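You operate a simulated robot arm through the tools that you are given. There is no shell and no other tool. Be economical: measure what you need, move in short steps, check, and stop when the job is done.

You are at the controls of a simulated robot arm. One attempt, no reset.

Task
Take the cream cloth pad and put it on top of the blue vase. Then fetch the small silver tin and set it on top of the yellow block.
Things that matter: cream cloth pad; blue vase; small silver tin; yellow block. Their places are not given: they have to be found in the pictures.

The check looks at the end state, three seconds after you hand in, the way a careful person would. Anything else that was tipped, shoved, dropped, spilled or broken makes it a failure. Flat cloth is picked up by pressing the open fingertips on it (5 to 10 N) and closing them slowly along it; thin cloth reads only 2 to 8 mm in the jaws.

Robot
A 7-joint arm with a two-finger parallel gripper, fixed in place. Base frame: the origin is at the foot of the arm, x ahead of it, y to its left, z up; the work surface is at about z = 0. Lengths are in m, angles in degrees, forces in N, time in s.
With the tool pointing down near the work surface it reaches from about 0.22 to 0.58 m from the base axis. Its first joint turns from -66.0 to 66.0 degrees. Payload 2.5 kg.
Tool frame: the origin (TCP) lies between the finger pads and is the grasp point; the fingertips stand 0.023 m ahead of it; z points along the fingers, y is the line along which they close. Largest opening 0.094 m; finger width 0.038, thickness 0.01; the body of the gripper, 0.054 by 0.096 m, starts 0.039 m behind the TCP.
Orientation is that of the tool frame in the base frame, as a unit quaternion [x, y, z, w]. With the fingers straight down and closing along the base's y, the tool's x points along the base's -x, its y along +y and its z along -z.

Tools
- The arm moves only by the tool drive_tool. Its argument "targets" is a list that holds one entry, the list of rows, each a list of 7 numbers: the shift along the tool's x, y, z in units of 20 mm (1.0 is 20 mm), then the turn, a rotation vector about the tool's x, y, z in units of 8 degrees (1.0 is 8 degrees), then the finger opening in m, from 0 to 0.094. In form: [[[tx, ty, tz, rx, ry, rz, jaw], ...]]. A call has 1 to 12 rows; each row shifts and turns the commanded pose from where the row before left it, along the tool's axes as they then stand. A call with a number of a shift or a turn outside -1 to 1 is refused whole. Rows are played at 5 a second. More than 0.05 m and 8.6 degrees between two rows, or a gripper value outside its range, and nothing of the call is played. A pose out of reach is approached as far as the arm can. The call stops where the force on the tool passes 40 N (or 10 N more than at its start, if that is more) or the arm is blocked; 0.2 s more then pass. The fingers move at their own pace (about 0.108 m/s each) and stop on an object; they squeeze with about 41 N. The grip force told is the motor's: it shows also when the fingers shut on nothing. Time passes only in rows, and 0.2 s behind the last, so rows that do not move let the fingers close. It gives the time, the measured TCP pose, the force on the tool (base axes), the opening and the grip force at its end, in the units of the frame above (readings bear some noise), and new pictures: "views" is both (left out), scene, wrist or none.
- Cameras (640 x 400 px; columns grow to the right, rows downward): "scene" is fixed at [0.1235, -0.4121, 0.5451]; the picture's right is [0.77, -0.64, 0.00], its down [-0.37, -0.45, -0.81] and it looks along [0.52, 0.63, -0.58] (base axes); focal length 368 px, centre (320, 200). "wrist" rides on the gripper at [-0.039, 0, -0.044] in the tool frame; the picture's right is [0.00, -1.00, 0.00], its down [0.97, 0.00, -0.24] and it looks along [0.24, 0.00, 0.97] (tool axes); focal length 218 px, centre (320, 200).
- pixel_to_xyz(camera, pixels): for up to 12 pixels [column, row] of the newest picture of that camera ("zoom" is the newest enlarged one), the place [x, y, z] in the base frame of the surface seen there, good to about 0.002 m. No time passes.
- close_up(camera, box): a new picture of the part [left, top, right, bottom] of that camera's present view, enlarged. No time passes.
- job_done(): hands the job in; it is judged then, once.

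Work in short steps. Measure before you move; look again where a grasp or a placing could have gone wrong, and mend it. You have 80 turns and 120 pictures in all, those below and enlarged ones among them. Open the gripper and draw the arm clear of the work before you hand the job in, unless the task says otherwise; then end with one line.

The tools are called as a command line: name --argument value ..., lists and objects as JSON in quotes. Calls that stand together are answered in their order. drive_tool: Moves the arm, as the interface text tells. Its arguments: {"type":"object","properties":{"targets":{"type":"array","items":{"type":"array","items":{"type":"array","items":{"type":"number"}}}},"views":{"type":"string","enum":["both","scene","wrist","none"]}},"required":["targets"]} The other tools are called the same way: pixel_to_xyz (camera, pixels) gives the place of the surface under pixels of a picture; close_up (camera, box) takes an enlarged picture of a part of a camera's view; job_done () hands the job in.

At the start:

```text
clock: 0.0
tool_pos: [0.3044, 0.1711, 0.3115]
tcp_rot: [0.0, 1.0, 0.0, 0.0]
wrist_force: [-1.0, 0.4, -0.1]
finger_gap: 0.0941
grip_force: 0.0
```

scene: 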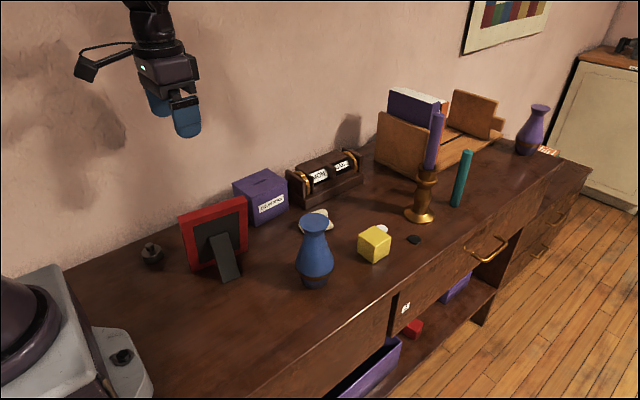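
wrist: 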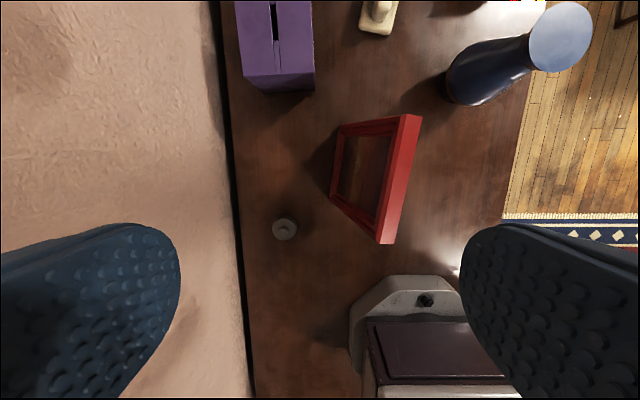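

The cream thing seems to lie behind the blue vase at (315,220), with a small bright thing behind the yellow block at (382,230). I enlarge that part.

close_up --camera "scene" --box '[270, 190, 450, 300]'

pixel_to_xyz --camera "scene" --pixels '[[314, 220], [314, 213], [313, 285], [375, 233], [374, 259], [382, 229], [414, 239], [325, 214], [305, 222], [330, 228], [420, 215], [437, 115]]'

```text
3.56 times, centred on (360, 245) of scene
```

zoom: 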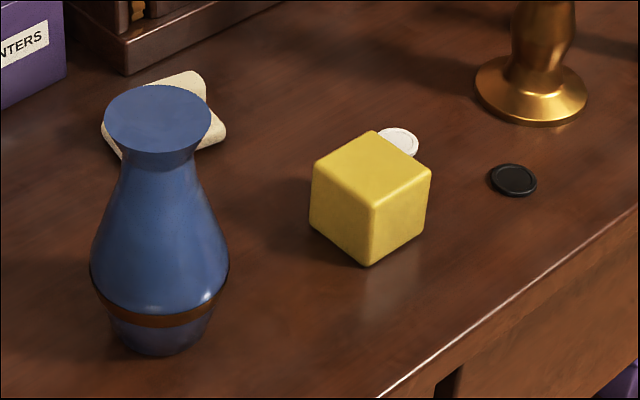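

```text
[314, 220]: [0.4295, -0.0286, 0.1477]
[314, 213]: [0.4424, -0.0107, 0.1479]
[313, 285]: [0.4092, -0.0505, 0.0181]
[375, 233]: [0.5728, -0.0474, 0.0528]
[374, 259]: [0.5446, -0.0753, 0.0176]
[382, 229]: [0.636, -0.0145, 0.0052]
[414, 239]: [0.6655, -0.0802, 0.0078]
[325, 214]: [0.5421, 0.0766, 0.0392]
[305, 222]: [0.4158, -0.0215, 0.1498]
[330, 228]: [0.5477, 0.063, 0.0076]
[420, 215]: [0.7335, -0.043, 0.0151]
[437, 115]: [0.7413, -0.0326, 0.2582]
```

The cream thing is partly hidden behind the vase, so I move the arm at height to about (0.46, 0.05) to look down with the wrist camera.

drive_tool --targets '[[[-1, -0.8, 0, 0, 0, 0, 0.094], [-1, -0.8, 0, 0, 0, 0, 0.094], [-1, -0.8, 0, 0, 0, 0, 0.094], [-1, -0.8, 0, 0, 0, 0, 0.094], [-1, -0.8, 0, 0, 0, 0, 0.094], [-1, -0.8, 0, 0, 0, 0, 0.094], [-1, -0.8, 0, 0, 0, 0, 0.094], [-1, -0.8, 0, 0, 0, 0, 0.094]]]'

```text
clock: 1.8
tool_pos: [0.4639, 0.0452, 0.309]
tcp_rot: [0.001, 1.0, 0.0, -0.001]
wrist_force: [0.0, 0.4, 0.5]
finger_gap: 0.0937
grip_force: 0.0
```

scene: 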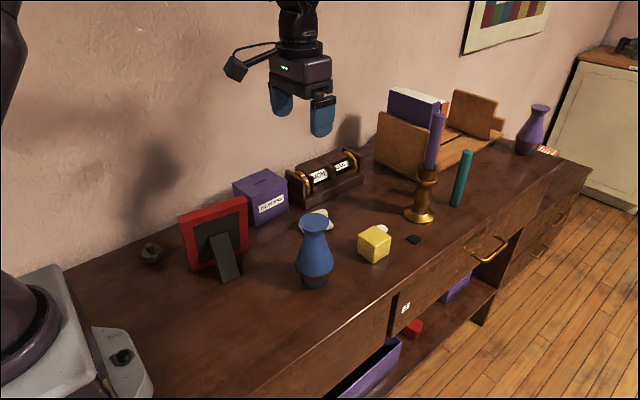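
wrist: 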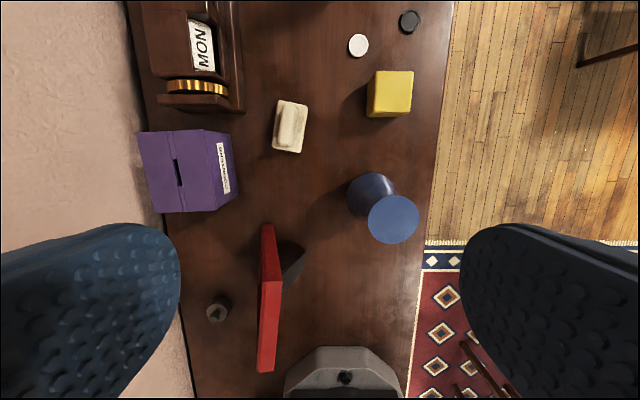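

Now the pad shows at (290,127) with a ridge, and two discs at (358,45) and (409,22). I enlarge both parts and measure.

close_up --camera "wrist" --box '[250, 0, 450, 170]'

pixel_to_xyz --camera "wrist" --pixels '[[281, 101], [307, 104], [299, 152], [273, 147], [291, 107], [284, 145], [303, 130], [358, 45], [409, 22], [390, 90], [393, 219], [216, 312]]'

close_up --camera "wrist" --box '[180, 280, 260, 330]'

```text
2.35 times, centred on (350, 85) of wrist
```

zoom: 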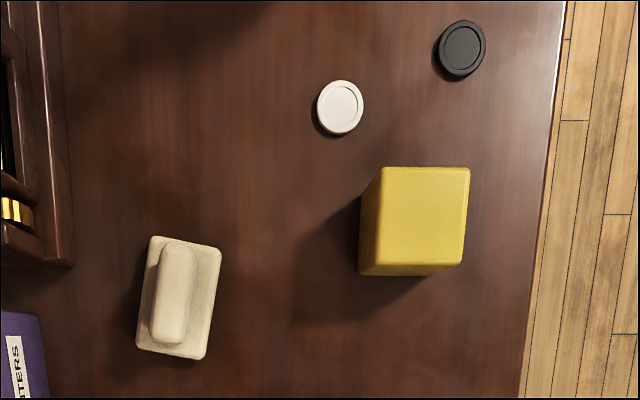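

```text
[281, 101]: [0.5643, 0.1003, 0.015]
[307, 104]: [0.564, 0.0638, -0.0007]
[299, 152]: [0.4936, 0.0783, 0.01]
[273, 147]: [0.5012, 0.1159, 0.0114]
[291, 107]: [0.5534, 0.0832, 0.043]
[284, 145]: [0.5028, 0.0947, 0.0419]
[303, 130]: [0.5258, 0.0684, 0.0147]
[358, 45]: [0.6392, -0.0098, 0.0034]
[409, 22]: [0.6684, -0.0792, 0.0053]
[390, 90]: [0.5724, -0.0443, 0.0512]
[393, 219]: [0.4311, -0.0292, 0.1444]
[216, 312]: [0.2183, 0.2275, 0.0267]
```

```text
8.00 times, centred on (220, 305) of wrist
```

zoom: 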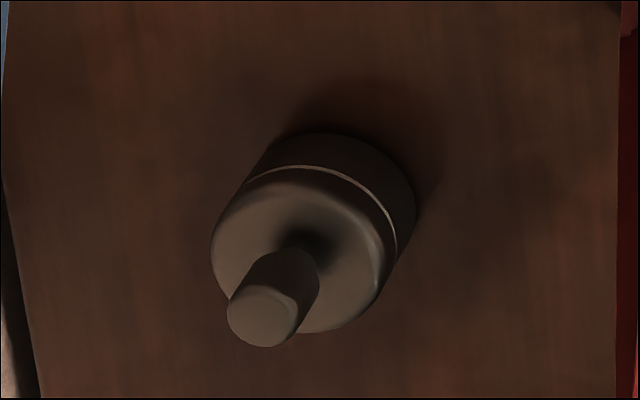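

The discs are flat chips; the tin with a knob at (216,312) is the silver tin. I measure the purple box, the clock and the ridge edges for clearance, and the vase rim.

pixel_to_xyz --camera "wrist" --pixels '[[206, 140], [225, 190], [232, 150], [240, 108], [228, 85], [287, 128], [293, 125], [281, 127], [299, 128], [393, 197], [415, 219], [370, 219]]'

close_up --camera "wrist" --box '[250, 90, 330, 165]'

```text
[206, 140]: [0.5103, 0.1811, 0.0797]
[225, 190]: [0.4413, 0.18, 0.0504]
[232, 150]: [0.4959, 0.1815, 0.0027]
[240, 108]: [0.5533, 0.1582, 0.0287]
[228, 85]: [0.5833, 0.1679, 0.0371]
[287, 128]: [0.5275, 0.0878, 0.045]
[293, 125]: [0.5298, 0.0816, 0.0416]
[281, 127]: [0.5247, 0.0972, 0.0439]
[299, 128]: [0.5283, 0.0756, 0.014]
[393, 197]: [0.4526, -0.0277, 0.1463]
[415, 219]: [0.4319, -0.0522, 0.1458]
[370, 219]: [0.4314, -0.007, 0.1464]
```

```text
5.33 times, centred on (290, 128) of wrist
```

zoom: 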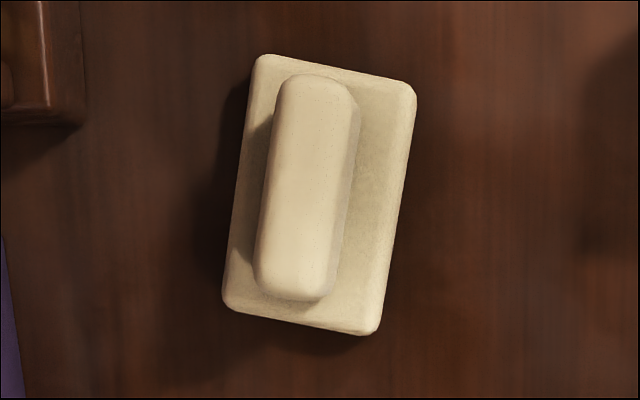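

I refine the pad's axis from points on its edges and on the ridge in the enlarged picture.

pixel_to_xyz --camera "zoom" --pixels '[[316, 100], [296, 270], [400, 110], [372, 315], [306, 185], [342, 185], [268, 185], [385, 215], [240, 215]]'

```text
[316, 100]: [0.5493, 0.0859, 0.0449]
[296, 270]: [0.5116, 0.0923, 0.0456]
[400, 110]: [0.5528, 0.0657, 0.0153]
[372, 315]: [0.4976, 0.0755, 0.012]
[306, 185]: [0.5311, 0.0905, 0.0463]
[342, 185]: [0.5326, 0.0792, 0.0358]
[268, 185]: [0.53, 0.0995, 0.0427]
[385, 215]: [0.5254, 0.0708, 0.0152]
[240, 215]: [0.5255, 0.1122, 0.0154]
```

The ridge axis is turned about -10° with its centre at (0.530, 0.090) and top at 0.045. I move over it, turn, and come down partway with the jaws at 0.06.

drive_tool --targets '[[[-0.66, 0.444, 0.9, 0, 0, 0, 0.06], [-0.66, 0.444, 0.9, 0, 0, 0, 0.06], [-0.66, 0.444, 0.9, 0, 0, 0, 0.06], [-0.66, 0.444, 0.9, 0, 0, 0, 0.06], [-0.66, 0.444, 0.9, 0, 0, 0, 0.06], [0, 0, 1, 0, 0, 0.6, 0.06], [0, 0, 1, 0, 0, 0.6, 0.06], [0, 0, 1, 0, 0, 0, 0.06], [0, 0, 1, 0, 0, 0, 0.06], [0, 0, 0, 0, 0, 0, 0.06]]]'

```text
clock: 4.0
tool_pos: [0.5298, 0.0881, 0.139]
tcp_rot: [0.083, 0.997, -0.001, 0.0]
wrist_force: [-0.9, -0.3, 0.5]
finger_gap: 0.0598
grip_force: 0.1
```

scene: 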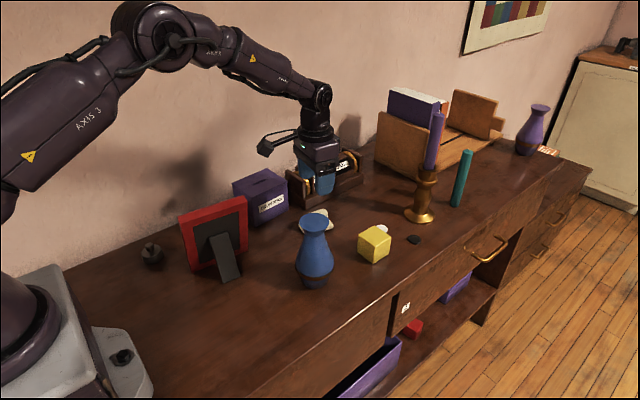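
wrist: 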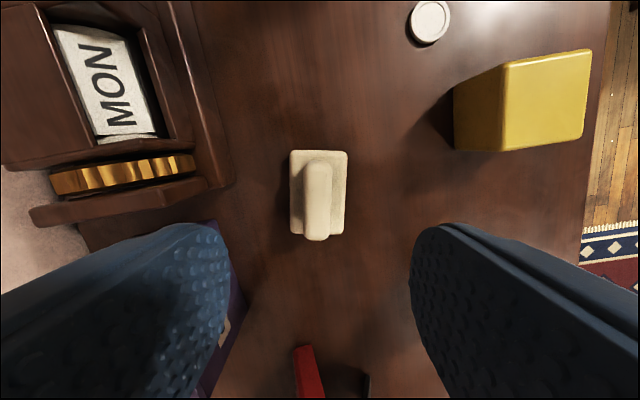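

The ridge at (318,200) lies in line with the fingers. I go down to TCP z about 0.042, which leaves the tips just above the pad's base.

drive_tool --targets '[[[0, 0.05, 0.8, 0, 0, 0, 0.06], [0, 0, 0.8, 0, 0, 0, 0.06], [0, 0, 0.8, 0, 0, 0, 0.06], [0, 0, 0.8, 0, 0, 0, 0.06], [0, 0, 0.8, 0, 0, 0, 0.06], [0, 0, 0.8, 0, 0, 0, 0.06], [0, 0, 0, 0, 0, 0, 0.06]]]'

```text
clock: 5.6
tool_pos: [0.5309, 0.0887, 0.0459]
tcp_rot: [0.083, 0.997, 0.0, 0.0]
wrist_force: [-0.2, 0.4, 0.5]
finger_gap: 0.0597
grip_force: 0.1
```

scene: 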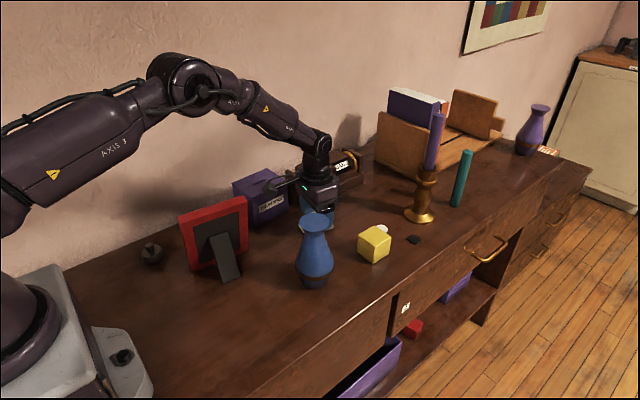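
wrist: 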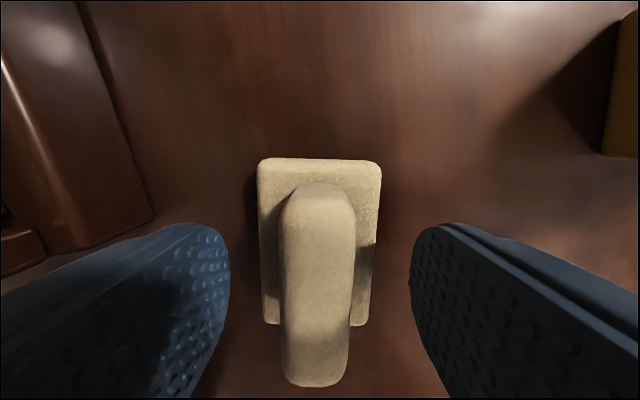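

The ridge sits between the fingers with tips at about z 0.023. I go 3 mm lower and close.

drive_tool --targets '[[[0, 0, 0.15, 0, 0, 0, 0.06], [0, 0, 0, 0, 0, 0, 0.04], [0, 0, 0, 0, 0, 0, 0.025], [0, 0, 0, 0, 0, 0, 0.01], [0, 0, 0, 0, 0, 0, 0.0], [0, 0, 0, 0, 0, 0, 0.0]]]' --views "wrist"

```text
clock: 7.0
tool_pos: [0.5302, 0.0886, 0.0423]
tcp_rot: [0.084, 0.997, 0.0, 0.0]
wrist_force: [0.5, 0.3, 1.4]
finger_gap: 0.0189
grip_force: 41.0
```

wrist: 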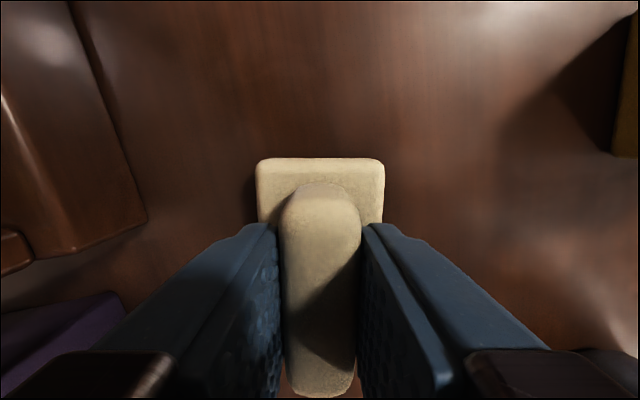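

The pad is held (gap 0.019). I lift it straight up about 0.19 m.

drive_tool --targets '[[[0, 0, -0.5, 0, 0, 0, 0], [0, 0, -1, 0, 0, 0, 0], [0, 0, -1, 0, 0, 0, 0], [0, 0, -1, 0, 0, 0, 0], [0, 0, -1, 0, 0, 0, 0], [0, 0, -1, 0, 0, 0, 0], [0, 0, -1, 0, 0, 0, 0], [0, 0, -1, 0, 0, 0, 0], [0, 0, -1, 0, 0, 0, 0], [0, 0, -1, 0, 0, 0, 0], [0, 0, -1, 0, 0, 0, 0], [0, 0, 0, 0, 0, 0, 0]]]'

pixel_to_xyz --camera "scene" --pixels '[[300, 224], [329, 224], [314, 216], [314, 232], [314, 224]]'

```text
clock: 9.6
tool_pos: [0.5295, 0.0885, 0.2522]
tcp_rot: [0.084, 0.996, 0.0, -0.001]
wrist_force: [0.1, 0.2, 0.2]
finger_gap: 0.0
grip_force: 41.2
```

scene: 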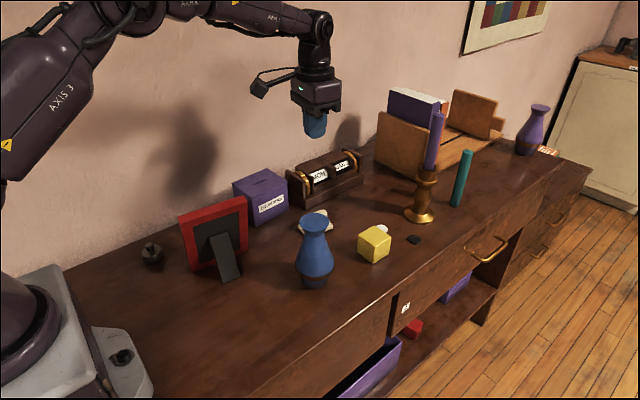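
wrist: 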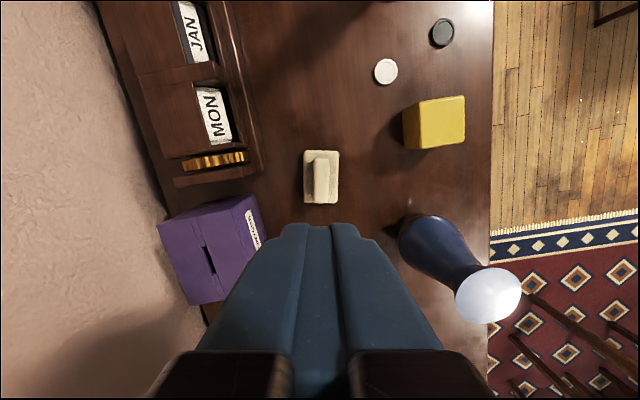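

```text
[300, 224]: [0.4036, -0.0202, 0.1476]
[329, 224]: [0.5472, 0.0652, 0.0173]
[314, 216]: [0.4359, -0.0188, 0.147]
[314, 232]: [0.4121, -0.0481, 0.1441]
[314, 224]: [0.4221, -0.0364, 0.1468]
```

The jaws shut on nothing, and the pad is still on the table at (320,177): it slipped out during the lift. I look closely at where and how it lies now.

close_up --camera "wrist" --box '[280, 130, 360, 220]'

pixel_to_xyz --camera "wrist" --pixels '[[320, 160], [320, 177], [320, 195], [306, 155], [337, 155], [337, 195], [305, 195], [490, 295], [489, 270], [489, 320], [460, 295], [519, 295]]'

```text
4.44 times, centred on (320, 175) of wrist
```

zoom: 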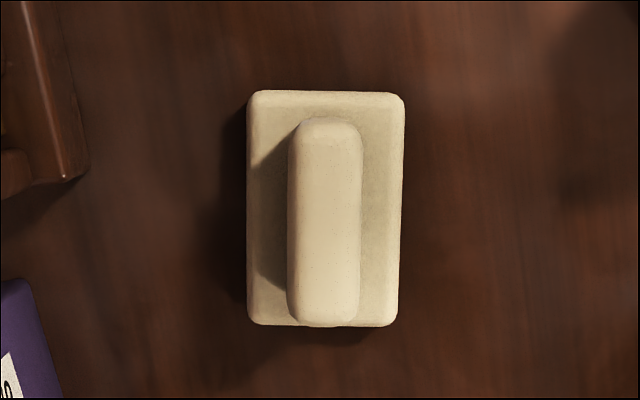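

```text
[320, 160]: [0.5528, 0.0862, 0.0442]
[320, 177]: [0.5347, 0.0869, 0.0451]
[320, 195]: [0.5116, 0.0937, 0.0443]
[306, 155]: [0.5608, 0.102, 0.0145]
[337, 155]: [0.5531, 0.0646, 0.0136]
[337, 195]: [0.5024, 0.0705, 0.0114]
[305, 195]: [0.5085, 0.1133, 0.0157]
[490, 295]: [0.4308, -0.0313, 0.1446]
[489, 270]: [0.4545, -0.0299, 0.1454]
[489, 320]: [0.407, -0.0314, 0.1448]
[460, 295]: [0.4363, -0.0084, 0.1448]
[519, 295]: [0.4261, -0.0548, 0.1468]
```

The pad hardly moved: ridge centre about (0.531, 0.089). I go down again, a little deeper, and will lift more slowly to see where it slips.

drive_tool --targets '[[[0, 0, 0.4, 0, 0, 0, 0.06], [0, 0, 1, 0, 0, 0, 0.06], [0, 0, 1, 0, 0, 0, 0.06], [0, 0, 1, 0, 0, 0, 0.06], [0, 0, 1, 0, 0, 0, 0.06], [0, 0, 1, 0, 0, 0, 0.06], [0, 0, 1, 0, 0, 0, 0.06], [0, 0, 1, 0, 0, 0, 0.06], [0, 0, 1, 0, 0, 0, 0.06], [0, 0, 1, 0, 0, 0, 0.06], [0, 0, 0.9, 0, 0, 0, 0.06], [0, 0, 0.2, 0, 0, 0, 0.06]]]' --views "none"

drive_tool --targets '[[[0, 0, 0, 0, 0, 0, 0.03], [0, 0, 0, 0, 0, 0, 0], [0, 0, 0, 0, 0, 0, 0], [0, 0, 0, 0, 0, 0, 0], [0, 0, 0, 0, 0, 0, 0], [0, 0, 0, 0, 0, 0, 0]]]' --views "scene"

drive_tool --targets '[[[0, 0, -0.1, 0, 0, 0, 0], [0, 0, -0.1, 0, 0, 0, 0], [0, 0, -0.1, 0, 0, 0, 0], [0, 0, -0.1, 0, 0, 0, 0], [0, 0, -0.1, 0, 0, 0, 0], [0, 0, 0, 0, 0, 0, 0]]]' --views "wrist"

```text
clock: 12.2
tool_pos: [0.5301, 0.0889, 0.0403]
tcp_rot: [0.083, 0.997, 0.0, 0.0]
wrist_force: [-1.1, -0.2, -0.1]
finger_gap: 0.06
grip_force: 0.0
```

```text
clock: 13.6
tool_pos: [0.5315, 0.0888, 0.0419]
tcp_rot: [0.083, 0.997, 0.0, 0.001]
wrist_force: [0.2, -0.1, 1.1]
finger_gap: 0.0193
grip_force: 40.6
```

scene: 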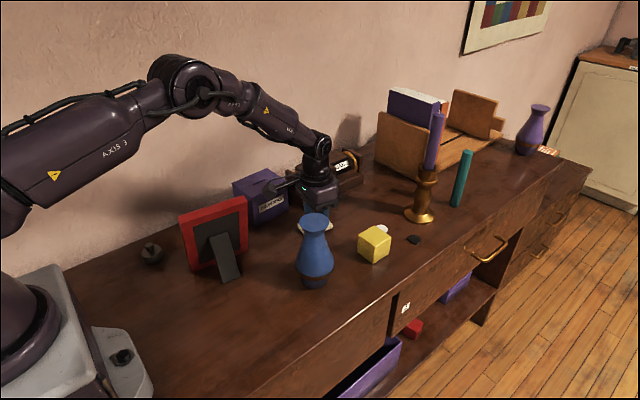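

```text
clock: 15.0
tool_pos: [0.5292, 0.0886, 0.0512]
tcp_rot: [0.084, 0.996, 0.0, 0.001]
wrist_force: [0.6, 0.2, -0.4]
finger_gap: 0.019
grip_force: 41.0
```

wrist: 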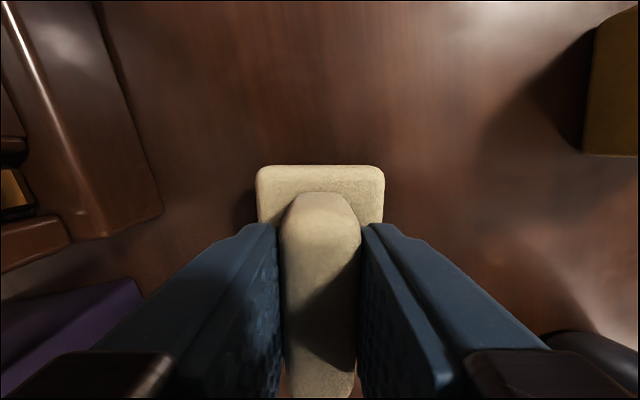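

The pad's edge keeps the same width in the picture (257 to 384), so it rose with the fingers this time. I go on lifting slowly and check for slipping.

drive_tool --targets '[[[0, 0, -0.15, 0, 0, 0, 0], [0, 0, -0.15, 0, 0, 0, 0], [0, 0, -0.15, 0, 0, 0, 0], [0, 0, -0.15, 0, 0, 0, 0], [0, 0, -0.15, 0, 0, 0, 0], [0, 0, -0.15, 0, 0, 0, 0], [0, 0, -0.15, 0, 0, 0, 0], [0, 0, -0.15, 0, 0, 0, 0]]]' --views "wrist"

```text
clock: 16.8
tool_pos: [0.5294, 0.0884, 0.0767]
tcp_rot: [0.083, 0.997, -0.001, 0.0]
wrist_force: [0.2, 0.3, -0.1]
finger_gap: 0.0191
grip_force: 41.3
```

wrist: 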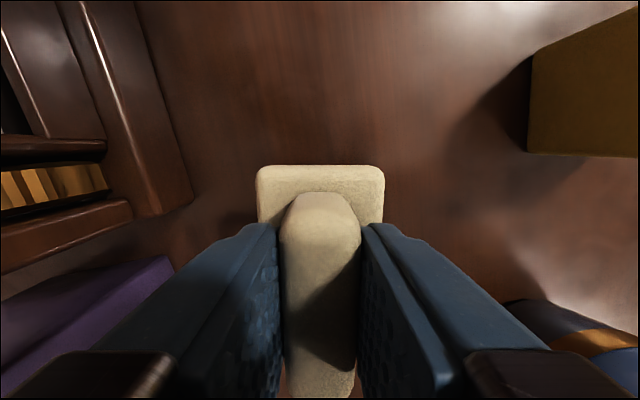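

It is held firmly with no change in the picture. I keep lifting at a gentle pace.

drive_tool --targets '[[[0, 0, -0.2, 0, 0, 0, 0], [0, 0, -0.25, 0, 0, 0, 0], [0, 0, -0.3, 0, 0, 0, 0], [0, 0, -0.3, 0, 0, 0, 0], [0, 0, -0.3, 0, 0, 0, 0], [0, 0, -0.3, 0, 0, 0, 0], [0, 0, -0.3, 0, 0, 0, 0], [0, 0, -0.3, 0, 0, 0, 0], [0, 0, -0.3, 0, 0, 0, 0], [0, 0, -0.3, 0, 0, 0, 0], [0, 0, -0.3, 0, 0, 0, 0], [0, 0, -0.2, 0, 0, 0, 0]]]' --views "none"

drive_tool --targets '[[[0, 0, -0.2, 0, 0, 0, 0], [0, 0, -0.3, 0, 0, 0, 0], [0, 0, -0.3, 0, 0, 0, 0], [0, 0, -0.3, 0, 0, 0, 0], [0, 0, -0.3, 0, 0, 0, 0], [0, 0, -0.3, 0, 0, 0, 0], [0, 0, -0.3, 0, 0, 0, 0], [0, 0, -0.3, 0, 0, 0, 0], [0, 0, -0.3, 0, 0, 0, 0], [0, 0, -0.3, 0, 0, 0, 0], [0, 0, -0.3, 0, 0, 0, 0], [0, 0, -0.2, 0, 0, 0, 0]]]'

```text
clock: 19.4
tool_pos: [0.5297, 0.0887, 0.1419]
tcp_rot: [0.083, 0.997, 0.001, 0.001]
wrist_force: [0.2, -0.1, 0.6]
finger_gap: 0.0189
grip_force: 40.8
```

```text
clock: 22.0
tool_pos: [0.5303, 0.0901, 0.211]
tcp_rot: [0.083, 0.997, 0.0, 0.0]
wrist_force: [0.2, 0.6, -0.5]
finger_gap: 0.019
grip_force: 40.9
```

scene: 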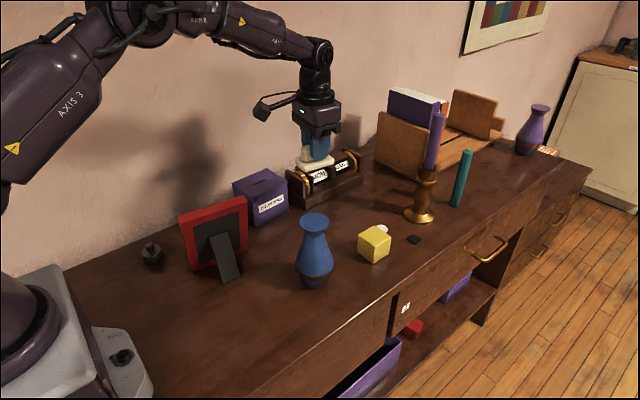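
wrist: 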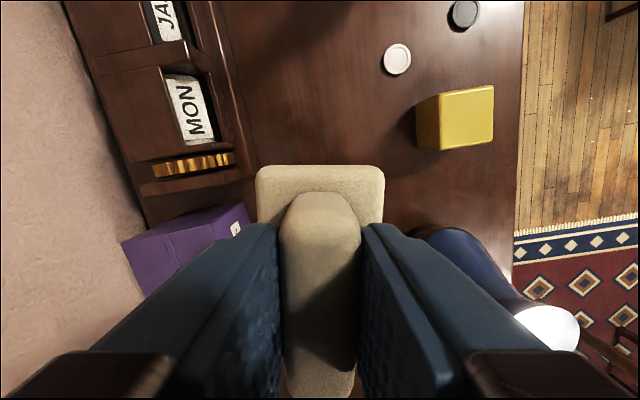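

The pad hangs level, its underside at about z 0.169. I carry it gently over to the vase top centre at (0.431, -0.031), rising a further 1 cm.

drive_tool --targets '[[[0.08, -0.14, -0.05, 0, 0, 0, 0], [0.16, -0.28, -0.05, 0, 0, 0, 0], [0.17, -0.297, -0.05, 0, 0, 0, 0], [0.17, -0.297, -0.05, 0, 0, 0, 0], [0.17, -0.297, -0.05, 0, 0, 0, 0], [0.17, -0.297, -0.05, 0, 0, 0, 0], [0.17, -0.297, -0.05, 0, 0, 0, 0], [0.17, -0.297, -0.05, 0, 0, 0, 0], [0.17, -0.297, -0.05, 0, 0, 0, 0], [0.17, -0.297, -0.05, 0, 0, 0, 0], [0.17, -0.297, 0, 0, 0, 0, 0], [0.17, -0.297, 0, 0, 0, 0, 0]]]' --views "none"

drive_tool --targets '[[[0.17, -0.297, 0, 0, 0, 0, 0], [0.17, -0.297, 0, 0, 0, 0, 0], [0.17, -0.297, 0, 0, 0, 0, 0], [0.17, -0.297, 0, 0, 0, 0, 0], [0.17, -0.297, 0, 0, 0, 0, 0], [0.17, -0.297, 0, 0, 0, 0, 0], [0.17, -0.297, 0, 0, 0, 0, 0], [0.17, -0.297, 0, 0, 0, 0, 0], [0.17, -0.297, 0, 0, 0, 0, 0], [0.17, -0.297, 0, 0, 0, 0, 0], [0.17, -0.297, 0, 0, 0, 0, 0], [0.08, -0.14, 0, 0, 0, 0, 0]]]'

```text
clock: 24.6
tool_pos: [0.4822, 0.0282, 0.2211]
tcp_rot: [0.083, 0.997, -0.001, 0.0]
wrist_force: [-0.5, 0.0, 0.3]
finger_gap: 0.0193
grip_force: 40.9
```

```text
clock: 27.2
tool_pos: [0.4311, -0.0309, 0.2204]
tcp_rot: [0.084, 0.997, 0.0, 0.0]
wrist_force: [0.2, -0.2, -0.1]
finger_gap: 0.0188
grip_force: 40.9
```

scene: 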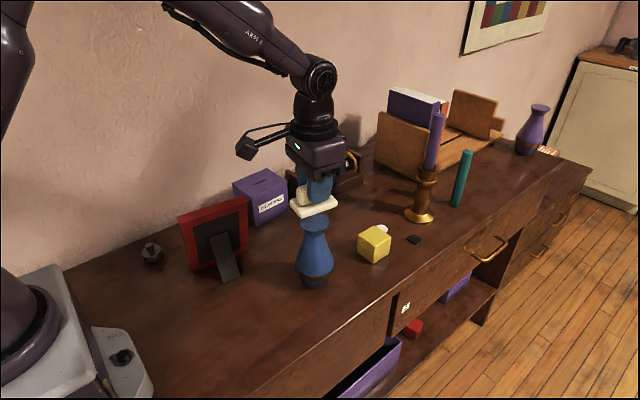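
wrist: 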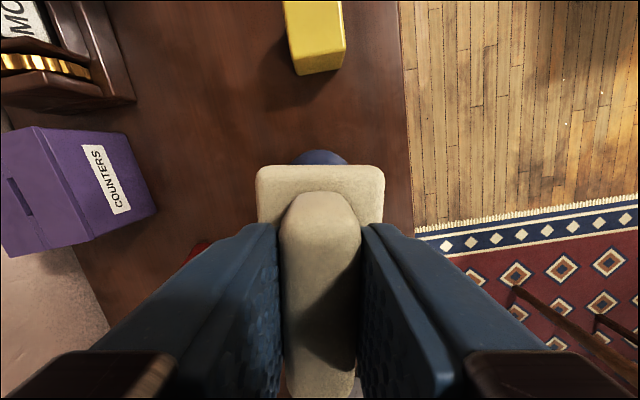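

The pad is centred over the vase mouth. I lower to about 4 mm above contact.

drive_tool --targets '[[[0, 0, 0.15, 0, 0, 0, 0], [0, 0, 0.2, 0, 0, 0, 0], [0, 0, 0.2, 0, 0, 0, 0], [0, 0, 0.2, 0, 0, 0, 0], [0, 0, 0.2, 0, 0, 0, 0], [0, 0, 0.2, 0, 0, 0, 0], [0, 0, 0.15, 0, 0, 0, 0], [0, 0, 0.1, 0, 0, 0, 0], [0, 0, 0, 0, 0, 0, 0]]]' --views "scene"

close_up --camera "scene" --box '[270, 160, 370, 300]'

```text
clock: 29.2
tool_pos: [0.4315, -0.0311, 0.1939]
tcp_rot: [0.083, 0.997, 0.0, 0.0]
wrist_force: [-0.9, 0.2, -0.3]
finger_gap: 0.0188
grip_force: 40.6
```

scene: 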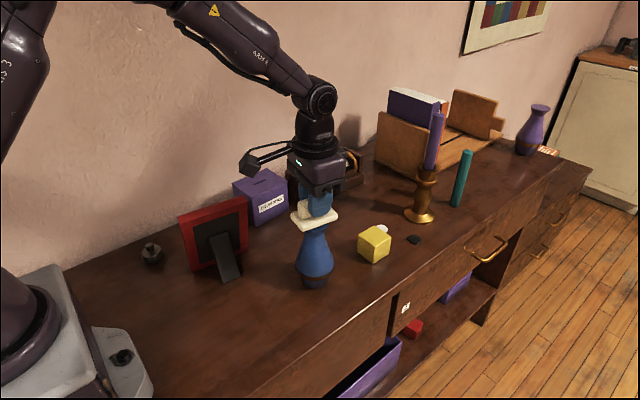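

```text
2.86 times, centred on (320, 230) of scene
```

zoom: 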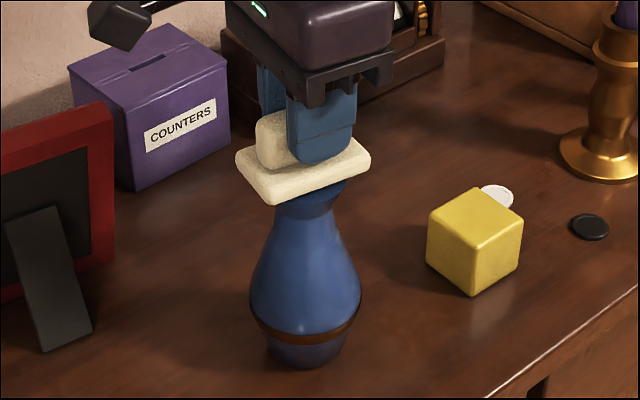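

The pad is a few millimetres above the mouth. I lower in 1 mm steps, watching the force.

drive_tool --targets '[[[0, 0, 0.06, 0, 0, 0, 0], [0, 0, 0.06, 0, 0, 0, 0], [0, 0, 0.06, 0, 0, 0, 0], [0, 0, 0, 0, 0, 0, 0]]]' --views "none"

drive_tool --targets '[[[0, 0, 0.05, 0, 0, 0, 0], [0, 0, 0, 0, 0, 0, 0], [0, 0, 0, 0, 0, 0, 0]]]' --views "wrist"

```text
clock: 30.2
tool_pos: [0.4302, -0.0318, 0.1905]
tcp_rot: [0.083, 0.997, 0.0, 0.0]
wrist_force: [-0.3, -0.1, -0.6]
finger_gap: 0.019
grip_force: 40.7
```

```text
clock: 31.0
tool_pos: [0.4294, -0.032, 0.1885]
tcp_rot: [0.084, 0.996, 0.0, 0.0]
wrist_force: [0.1, -0.6, 0.1]
finger_gap: 0.019
grip_force: 41.0
```

wrist: 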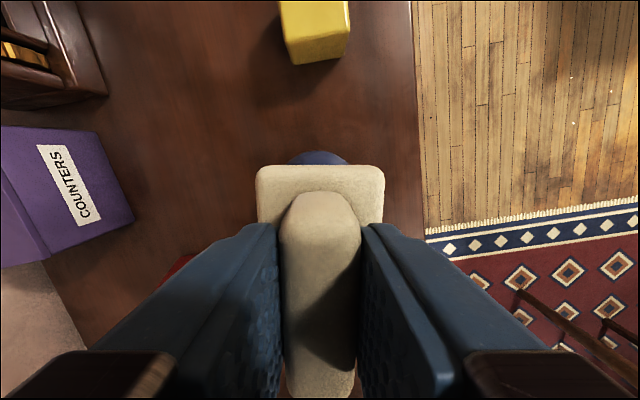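

No contact yet at z 0.1885. I go on in 1 mm steps.

drive_tool --targets '[[[0, 0, 0.05, 0, 0, 0, 0], [0, 0, 0, 0, 0, 0, 0]]]' --views "none"

drive_tool --targets '[[[0, 0, 0.05, 0, 0, 0, 0], [0, 0, 0, 0, 0, 0, 0]]]' --views "none"

```text
clock: 31.6
tool_pos: [0.4306, -0.0326, 0.187]
tcp_rot: [0.084, 0.996, -0.001, 0.0]
wrist_force: [-0.2, -0.1, 0.0]
finger_gap: 0.0191
grip_force: 40.9
```

```text
clock: 32.2
tool_pos: [0.4312, -0.0312, 0.1854]
tcp_rot: [0.084, 0.996, 0.001, 0.001]
wrist_force: [-0.9, -0.9, 7.2]
finger_gap: 0.0191
grip_force: 40.8
```

Contact now, with 7 N upward. I open the fingers slowly by a small amount.

drive_tool --targets '[[[0, 0, -0.02, 0, 0, 0, 0.012], [0, 0, 0, 0, 0, 0, 0.018], [0, 0, 0, 0, 0, 0, 0.021], [0, 0, 0, 0, 0, 0, 0.026], [0, 0, 0, 0, 0, 0, 0.034], [0, 0, 0, 0, 0, 0, 0.045], [0, 0, 0, 0, 0, 0, 0.045]]]'

```text
clock: 33.8
tool_pos: [0.4309, -0.0306, 0.1866]
tcp_rot: [0.084, 0.996, 0.0, 0.0]
wrist_force: [-0.3, 0.0, 0.3]
finger_gap: 0.0451
grip_force: 0.0
```

scene: 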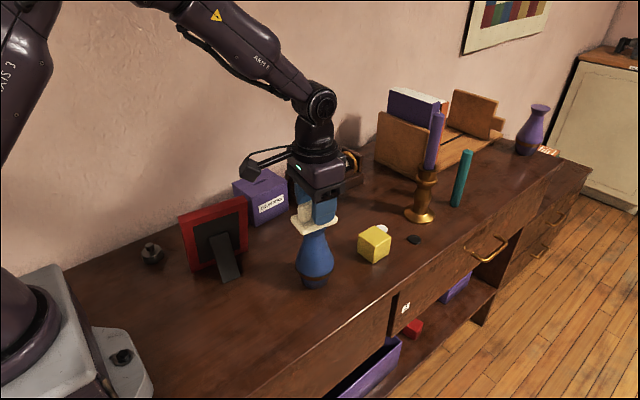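
wrist: 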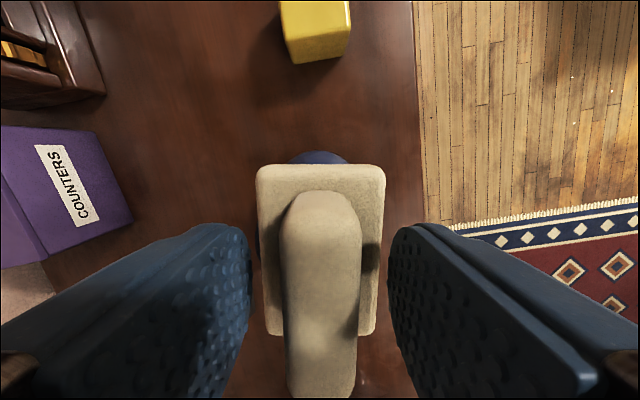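

The pad rests flat on the vase, free of the fingers. I rise straight up to about z 0.32.

drive_tool --targets '[[[0, 0, -0.3, 0, 0, 0, 0.05], [0, 0, -0.6, 0, 0, 0, 0.05], [0, 0, -1, 0, 0, 0, 0.05], [0, 0, -1, 0, 0, 0, 0.05], [0, 0, -1, 0, 0, 0, 0.05], [0, 0, -1, 0, 0, 0, 0.05], [0, 0, -1, 0, 0, 0, 0.06], [0, 0, -0.8, 0, 0, 0, 0.06]]]'

close_up --camera "scene" --box '[110, 170, 370, 300]'

pixel_to_xyz --camera "scene" --pixels '[[152, 244], [152, 251], [152, 262], [143, 255], [162, 255]]'

```text
clock: 35.6
tool_pos: [0.4307, -0.0318, 0.3204]
tcp_rot: [0.083, 0.997, 0.0, 0.0]
wrist_force: [0.1, 0.1, 0.3]
finger_gap: 0.0604
grip_force: 0.1
```

scene: 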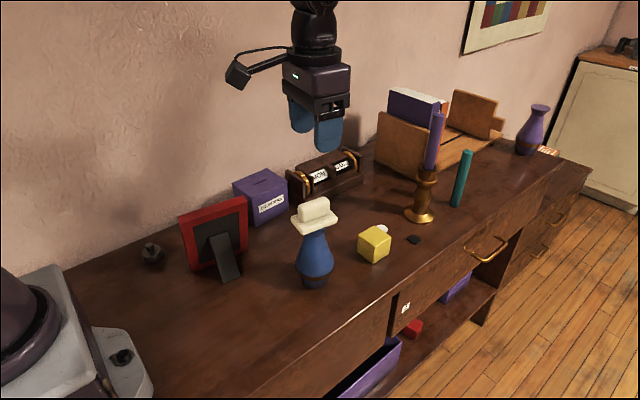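
wrist: 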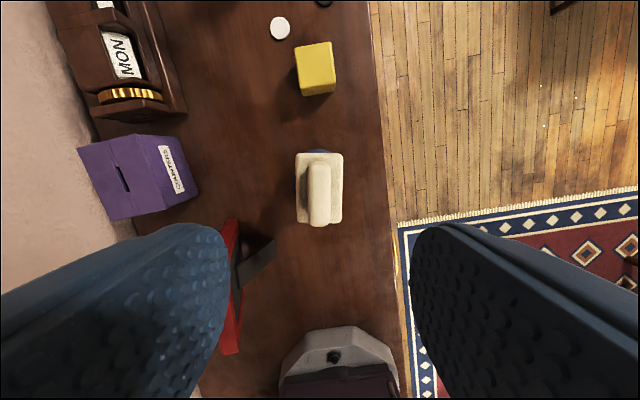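

```text
2.46 times, centred on (240, 235) of scene
```

zoom: 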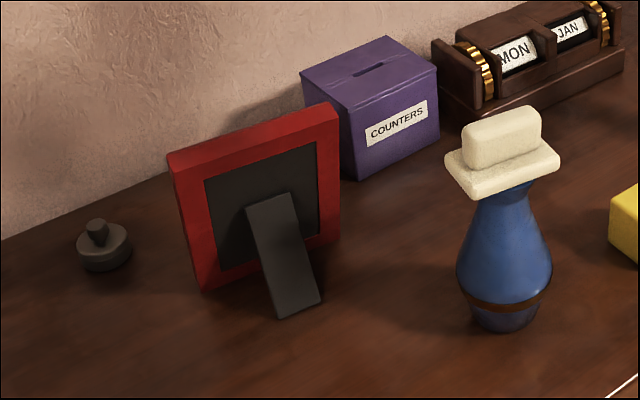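

```text
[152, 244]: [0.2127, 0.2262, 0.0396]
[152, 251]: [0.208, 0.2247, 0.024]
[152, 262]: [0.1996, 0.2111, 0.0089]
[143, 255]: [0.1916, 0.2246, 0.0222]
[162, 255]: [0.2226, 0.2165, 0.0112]
```

The pad sits well on the vase. I turn back and carry the empty gripper at height over toward the tin, near (0.213, 0.226), to look at it from above.

drive_tool --targets '[[[0, 0, 0, 0, 0, -0.6, 0.08], [0, 0, 0, 0, 0, -0.6, 0.08]]]' --views "none"

drive_tool --targets '[[[0.75, 0.967, 0, 0, 0, 0, 0.08], [0.75, 0.967, 0, 0, 0, 0, 0.08], [0.75, 0.967, 0, 0, 0, 0, 0.08], [0.75, 0.967, 0, 0, 0, 0, 0.08], [0.75, 0.967, 0, 0, 0, 0, 0.08], [0.75, 0.967, 0, 0, 0, 0, 0.08], [0.75, 0.967, 0, 0, 0, 0, 0.08], [0.75, 0.967, 0, 0, 0, 0, 0.08], [0.75, 0.967, 0, 0, 0, 0, 0.08], [0.75, 0.967, 0, 0, 0, 0, 0.08], [0.75, 0.967, 0, 0, 0, 0, 0.08], [0.75, 0.967, 0, 0, 0, 0, 0.08]]]'

```text
clock: 36.2
tool_pos: [0.4304, -0.0325, 0.3207]
tcp_rot: [0.001, 1.0, 0.0, 0.001]
wrist_force: [-0.6, 0.1, 0.1]
finger_gap: 0.08
grip_force: 0.0
```

```text
clock: 38.8
tool_pos: [0.2497, 0.1997, 0.3196]
tcp_rot: [0.001, 1.0, 0.0, 0.0]
wrist_force: [0.8, 0.0, -0.3]
finger_gap: 0.0798
grip_force: 0.0
```

scene: 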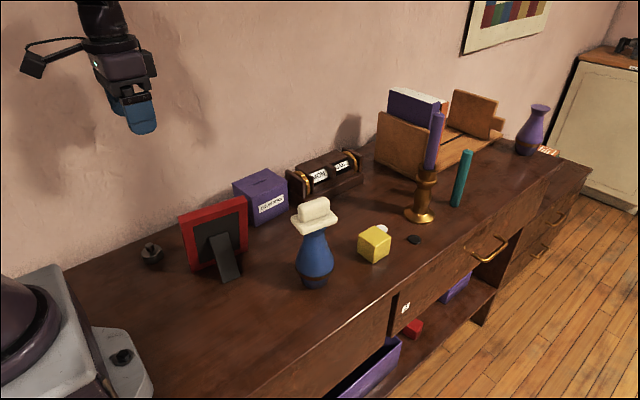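
wrist: 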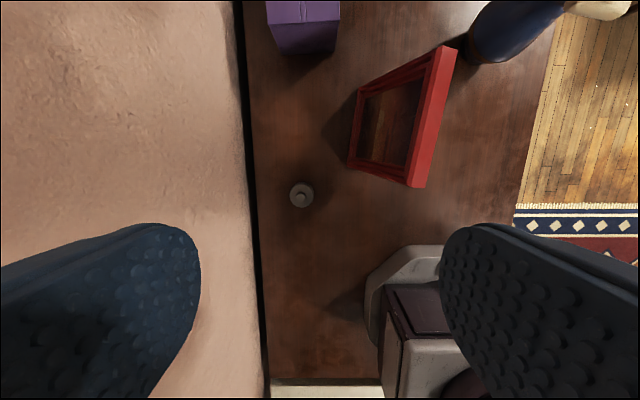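

The tin shows at (302,195), with the wall edge around column 250 and the frame at (400,130). I enlarge it and measure the clearances.

close_up --camera "wrist" --box '[275, 165, 335, 220]'

pixel_to_xyz --camera "wrist" --pixels '[[302, 192], [302, 184], [302, 207], [291, 196], [313, 196], [255, 195], [235, 195], [420, 184], [350, 165], [440, 60], [365, 275], [418, 170]]'

```text
7.27 times, centred on (305, 192) of wrist
```

zoom: 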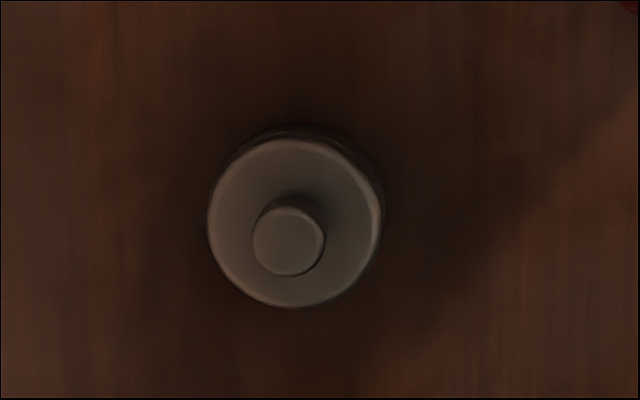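

```text
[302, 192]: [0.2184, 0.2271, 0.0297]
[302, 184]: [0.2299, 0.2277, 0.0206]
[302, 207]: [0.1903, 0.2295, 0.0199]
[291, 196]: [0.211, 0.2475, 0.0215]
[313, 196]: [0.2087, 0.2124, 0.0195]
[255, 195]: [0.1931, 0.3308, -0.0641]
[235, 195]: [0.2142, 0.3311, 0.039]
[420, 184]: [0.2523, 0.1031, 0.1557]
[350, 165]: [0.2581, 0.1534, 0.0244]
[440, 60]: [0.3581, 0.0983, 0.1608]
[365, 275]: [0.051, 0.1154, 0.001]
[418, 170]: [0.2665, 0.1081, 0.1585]
```

Tin centre is about (0.210, 0.229), lid top z 0.021, width 0.04; wall and frame leave enough room for fingers closing along y. I check the lid centre while moving over it and going down partway.

pixel_to_xyz --camera "zoom" --pixels '[[214, 222], [378, 222], [295, 145], [295, 300], [289, 243]]'

drive_tool --targets '[[[0.49, 0.3625, 0, 0, 0, 0, 0.08], [0.49, 0.3625, 0, 0, 0, 0, 0.08], [0.49, 0.3625, 0.8, 0, 0, 0, 0.08], [0.49, 0.3625, 0.8, 0, 0, 0, 0.08], [0, 0, 1, 0, 0, 0, 0.08], [0, 0, 1, 0, 0, 0, 0.08], [0, 0, 1, 0, 0, 0, 0.08], [0, 0, 1, 0, 0, 0, 0.08], [0, 0, 1, 0, 0, 0, 0.08], [0, 0, 1, 0, 0, 0, 0.08], [0, 0, 1, 0, 0, 0, 0.08], [0, 0, 1, 0, 0, 0, 0.08]]]'

```text
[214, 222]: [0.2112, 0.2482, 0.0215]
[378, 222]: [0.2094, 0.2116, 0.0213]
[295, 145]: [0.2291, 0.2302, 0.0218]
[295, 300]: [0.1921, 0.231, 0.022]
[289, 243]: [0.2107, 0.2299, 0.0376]
```

```text
clock: 41.4
tool_pos: [0.2131, 0.2275, 0.1282]
tcp_rot: [0.0, 1.0, 0.0, 0.0]
wrist_force: [0.1, -0.9, -0.5]
finger_gap: 0.0798
grip_force: 0.0
```

scene: 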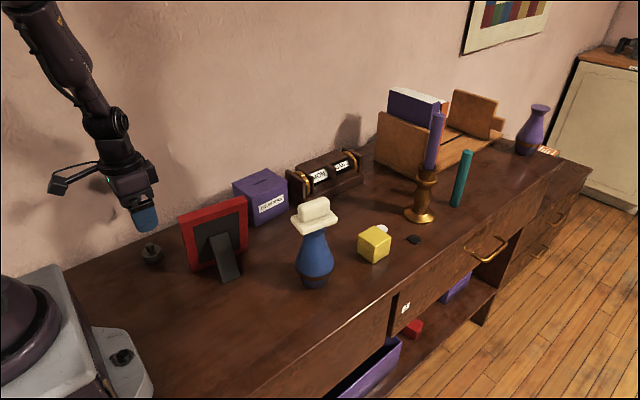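
wrist: 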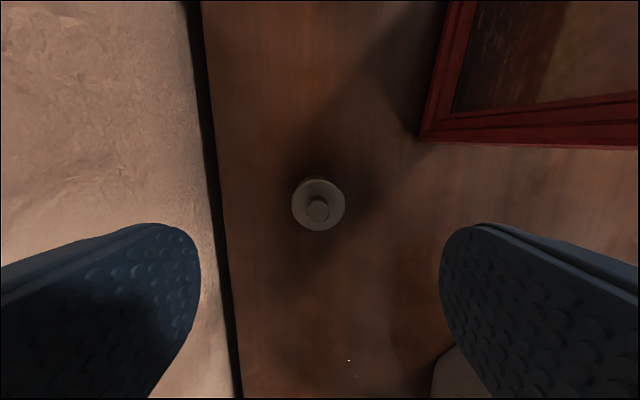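

Lid centre is (0.2105, 0.230), so I correct about 2.5 mm and go down to TCP z 0.03 with jaws at 0.065.

drive_tool --targets '[[[0.13, 0.12, 0.7, 0, 0, 0, 0.065], [0, 0, 0.7, 0, 0, 0, 0.065], [0, 0, 0.7, 0, 0, 0, 0.065], [0, 0, 0.7, 0, 0, 0, 0.065], [0, 0, 0.7, 0, 0, 0, 0.065], [0, 0, 0.7, 0, 0, 0, 0.065], [0, 0, 0.6, 0, 0, 0, 0.065], [0, 0, 0, 0, 0, 0, 0.065]]]'

```text
clock: 43.2
tool_pos: [0.2088, 0.2325, 0.0322]
tcp_rot: [0.0, 1.0, 0.0, -0.001]
wrist_force: [-0.8, -0.1, 0.1]
finger_gap: 0.0651
grip_force: 0.2
```

scene: 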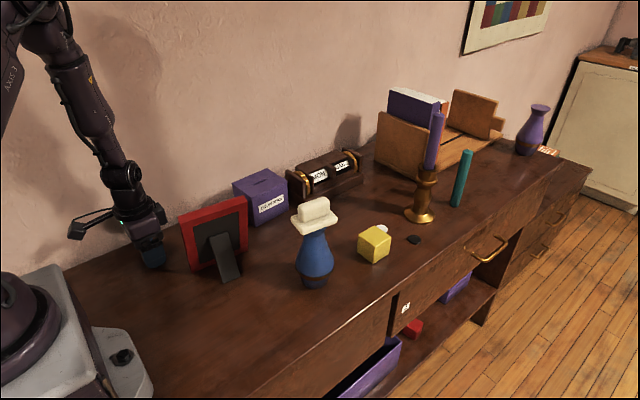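
wrist: 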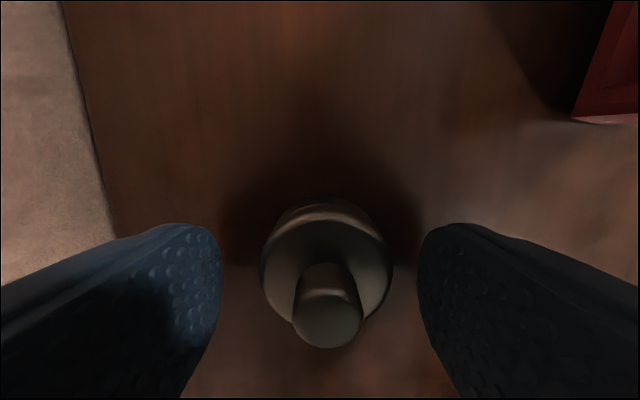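

The tin is between the fingers, slightly right of centre (column 326). I shift 2 mm, go down to z 0.027 and close slowly.

drive_tool --targets '[[[-0.05, -0.1, 0.13, 0, 0, 0, 0.065], [0, 0, 0.13, 0, 0, 0, 0.065], [0, 0, 0, 0, 0, 0, 0.055], [0, 0, 0, 0, 0, 0, 0.048], [0, 0, 0, 0, 0, 0, 0.042], [0, 0, 0, 0, 0, 0, 0.037], [0, 0, 0, 0, 0, 0, 0.032], [0, 0, 0, 0, 0, 0, 0.02], [0, 0, 0, 0, 0, 0, 0.02]]]' --views "wrist"

```text
clock: 45.2
tool_pos: [0.2086, 0.2292, 0.0277]
tcp_rot: [0.0, 1.0, 0.0, 0.0]
wrist_force: [-0.4, 0.3, -0.2]
finger_gap: 0.0385
grip_force: 40.8
```

wrist: 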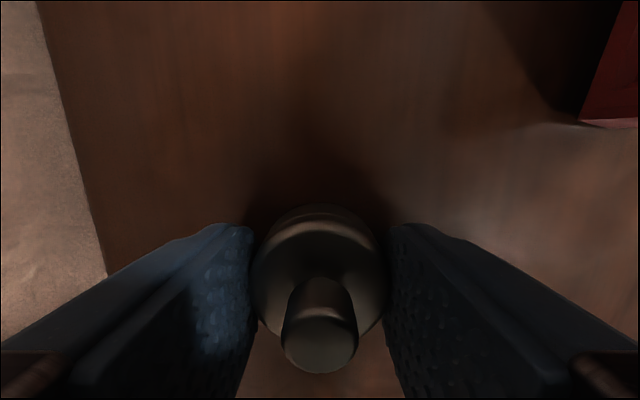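

The tin is gripped (gap 0.0385). I lift slowly at first.

drive_tool --targets '[[[0, 0, -0.1, 0, 0, 0, 0.01], [0, 0, -0.1, 0, 0, 0, 0], [0, 0, -0.15, 0, 0, 0, 0], [0, 0, -0.2, 0, 0, 0, 0], [0, 0, -0.25, 0, 0, 0, 0], [0, 0, -0.3, 0, 0, 0, 0], [0, 0, -0.3, 0, 0, 0, 0], [0, 0, -0.3, 0, 0, 0, 0], [0, 0, -0.3, 0, 0, 0, 0], [0, 0, -0.3, 0, 0, 0, 0], [0, 0, -0.3, 0, 0, 0, 0], [0, 0, -0.2, 0, 0, 0, 0]]]'

```text
clock: 47.8
tool_pos: [0.2105, 0.2293, 0.0841]
tcp_rot: [0.001, 1.0, 0.0, -0.001]
wrist_force: [0.8, -1.4, -0.4]
finger_gap: 0.0384
grip_force: 40.9
```

scene: 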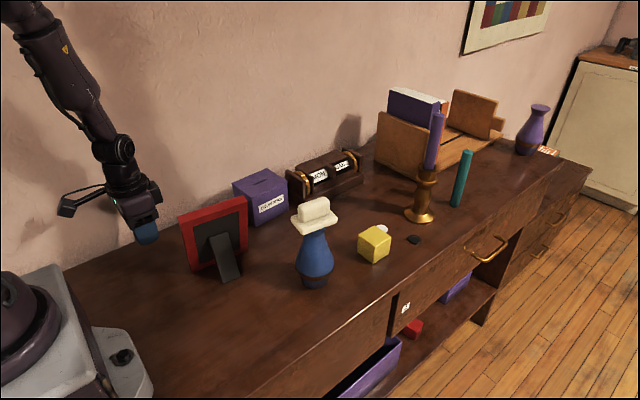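
wrist: 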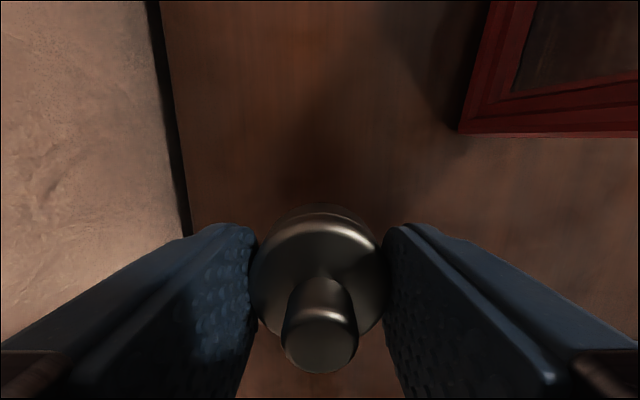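

It holds and is plainly silver. I lift on to about z 0.26.

drive_tool --targets '[[[0, 0, -0.25, 0, 0, 0, 0], [0, 0, -0.4, 0, 0, 0, 0], [0, 0, -0.4, 0, 0, 0, 0], [0, 0, -0.4, 0, 0, 0, 0], [0, 0, -0.4, 0, 0, 0, 0], [0, 0, -0.4, 0, 0, 0, 0], [0, 0, -0.4, 0, 0, 0, 0], [0, 0, -0.4, 0, 0, 0, 0], [0, 0, -0.4, 0, 0, 0, 0], [0, 0, -0.4, 0, 0, 0, 0], [0, 0, -0.4, 0, 0, 0, 0], [0, 0, -0.4, 0, 0, 0, 0]]]' --views "none"

drive_tool --targets '[[[0, 0, -0.4, 0, 0, 0, 0], [0, 0, -0.4, 0, 0, 0, 0], [0, 0, -0.4, 0, 0, 0, 0], [0, 0, -0.4, 0, 0, 0, 0], [0, 0, -0.4, 0, 0, 0, 0], [0, 0, -0.4, 0, 0, 0, 0], [0, 0, -0.4, 0, 0, 0, 0], [0, 0, -0.4, 0, 0, 0, 0], [0, 0, -0.4, 0, 0, 0, 0], [0, 0, -0.25, 0, 0, 0, 0], [0, 0, 0, 0, 0, 0, 0]]]' --views "wrist"

```text
clock: 50.4
tool_pos: [0.21, 0.229, 0.1772]
tcp_rot: [0.0, 1.0, 0.0, 0.0]
wrist_force: [0.0, -0.6, -0.5]
finger_gap: 0.0385
grip_force: 40.9
```

```text
clock: 52.8
tool_pos: [0.2087, 0.2284, 0.2542]
tcp_rot: [0.0, 1.0, 0.0, -0.001]
wrist_force: [-0.9, 0.8, -0.6]
finger_gap: 0.0385
grip_force: 40.6
```

wrist: 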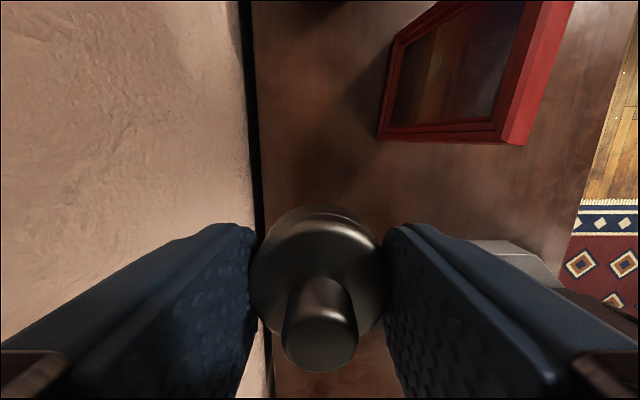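

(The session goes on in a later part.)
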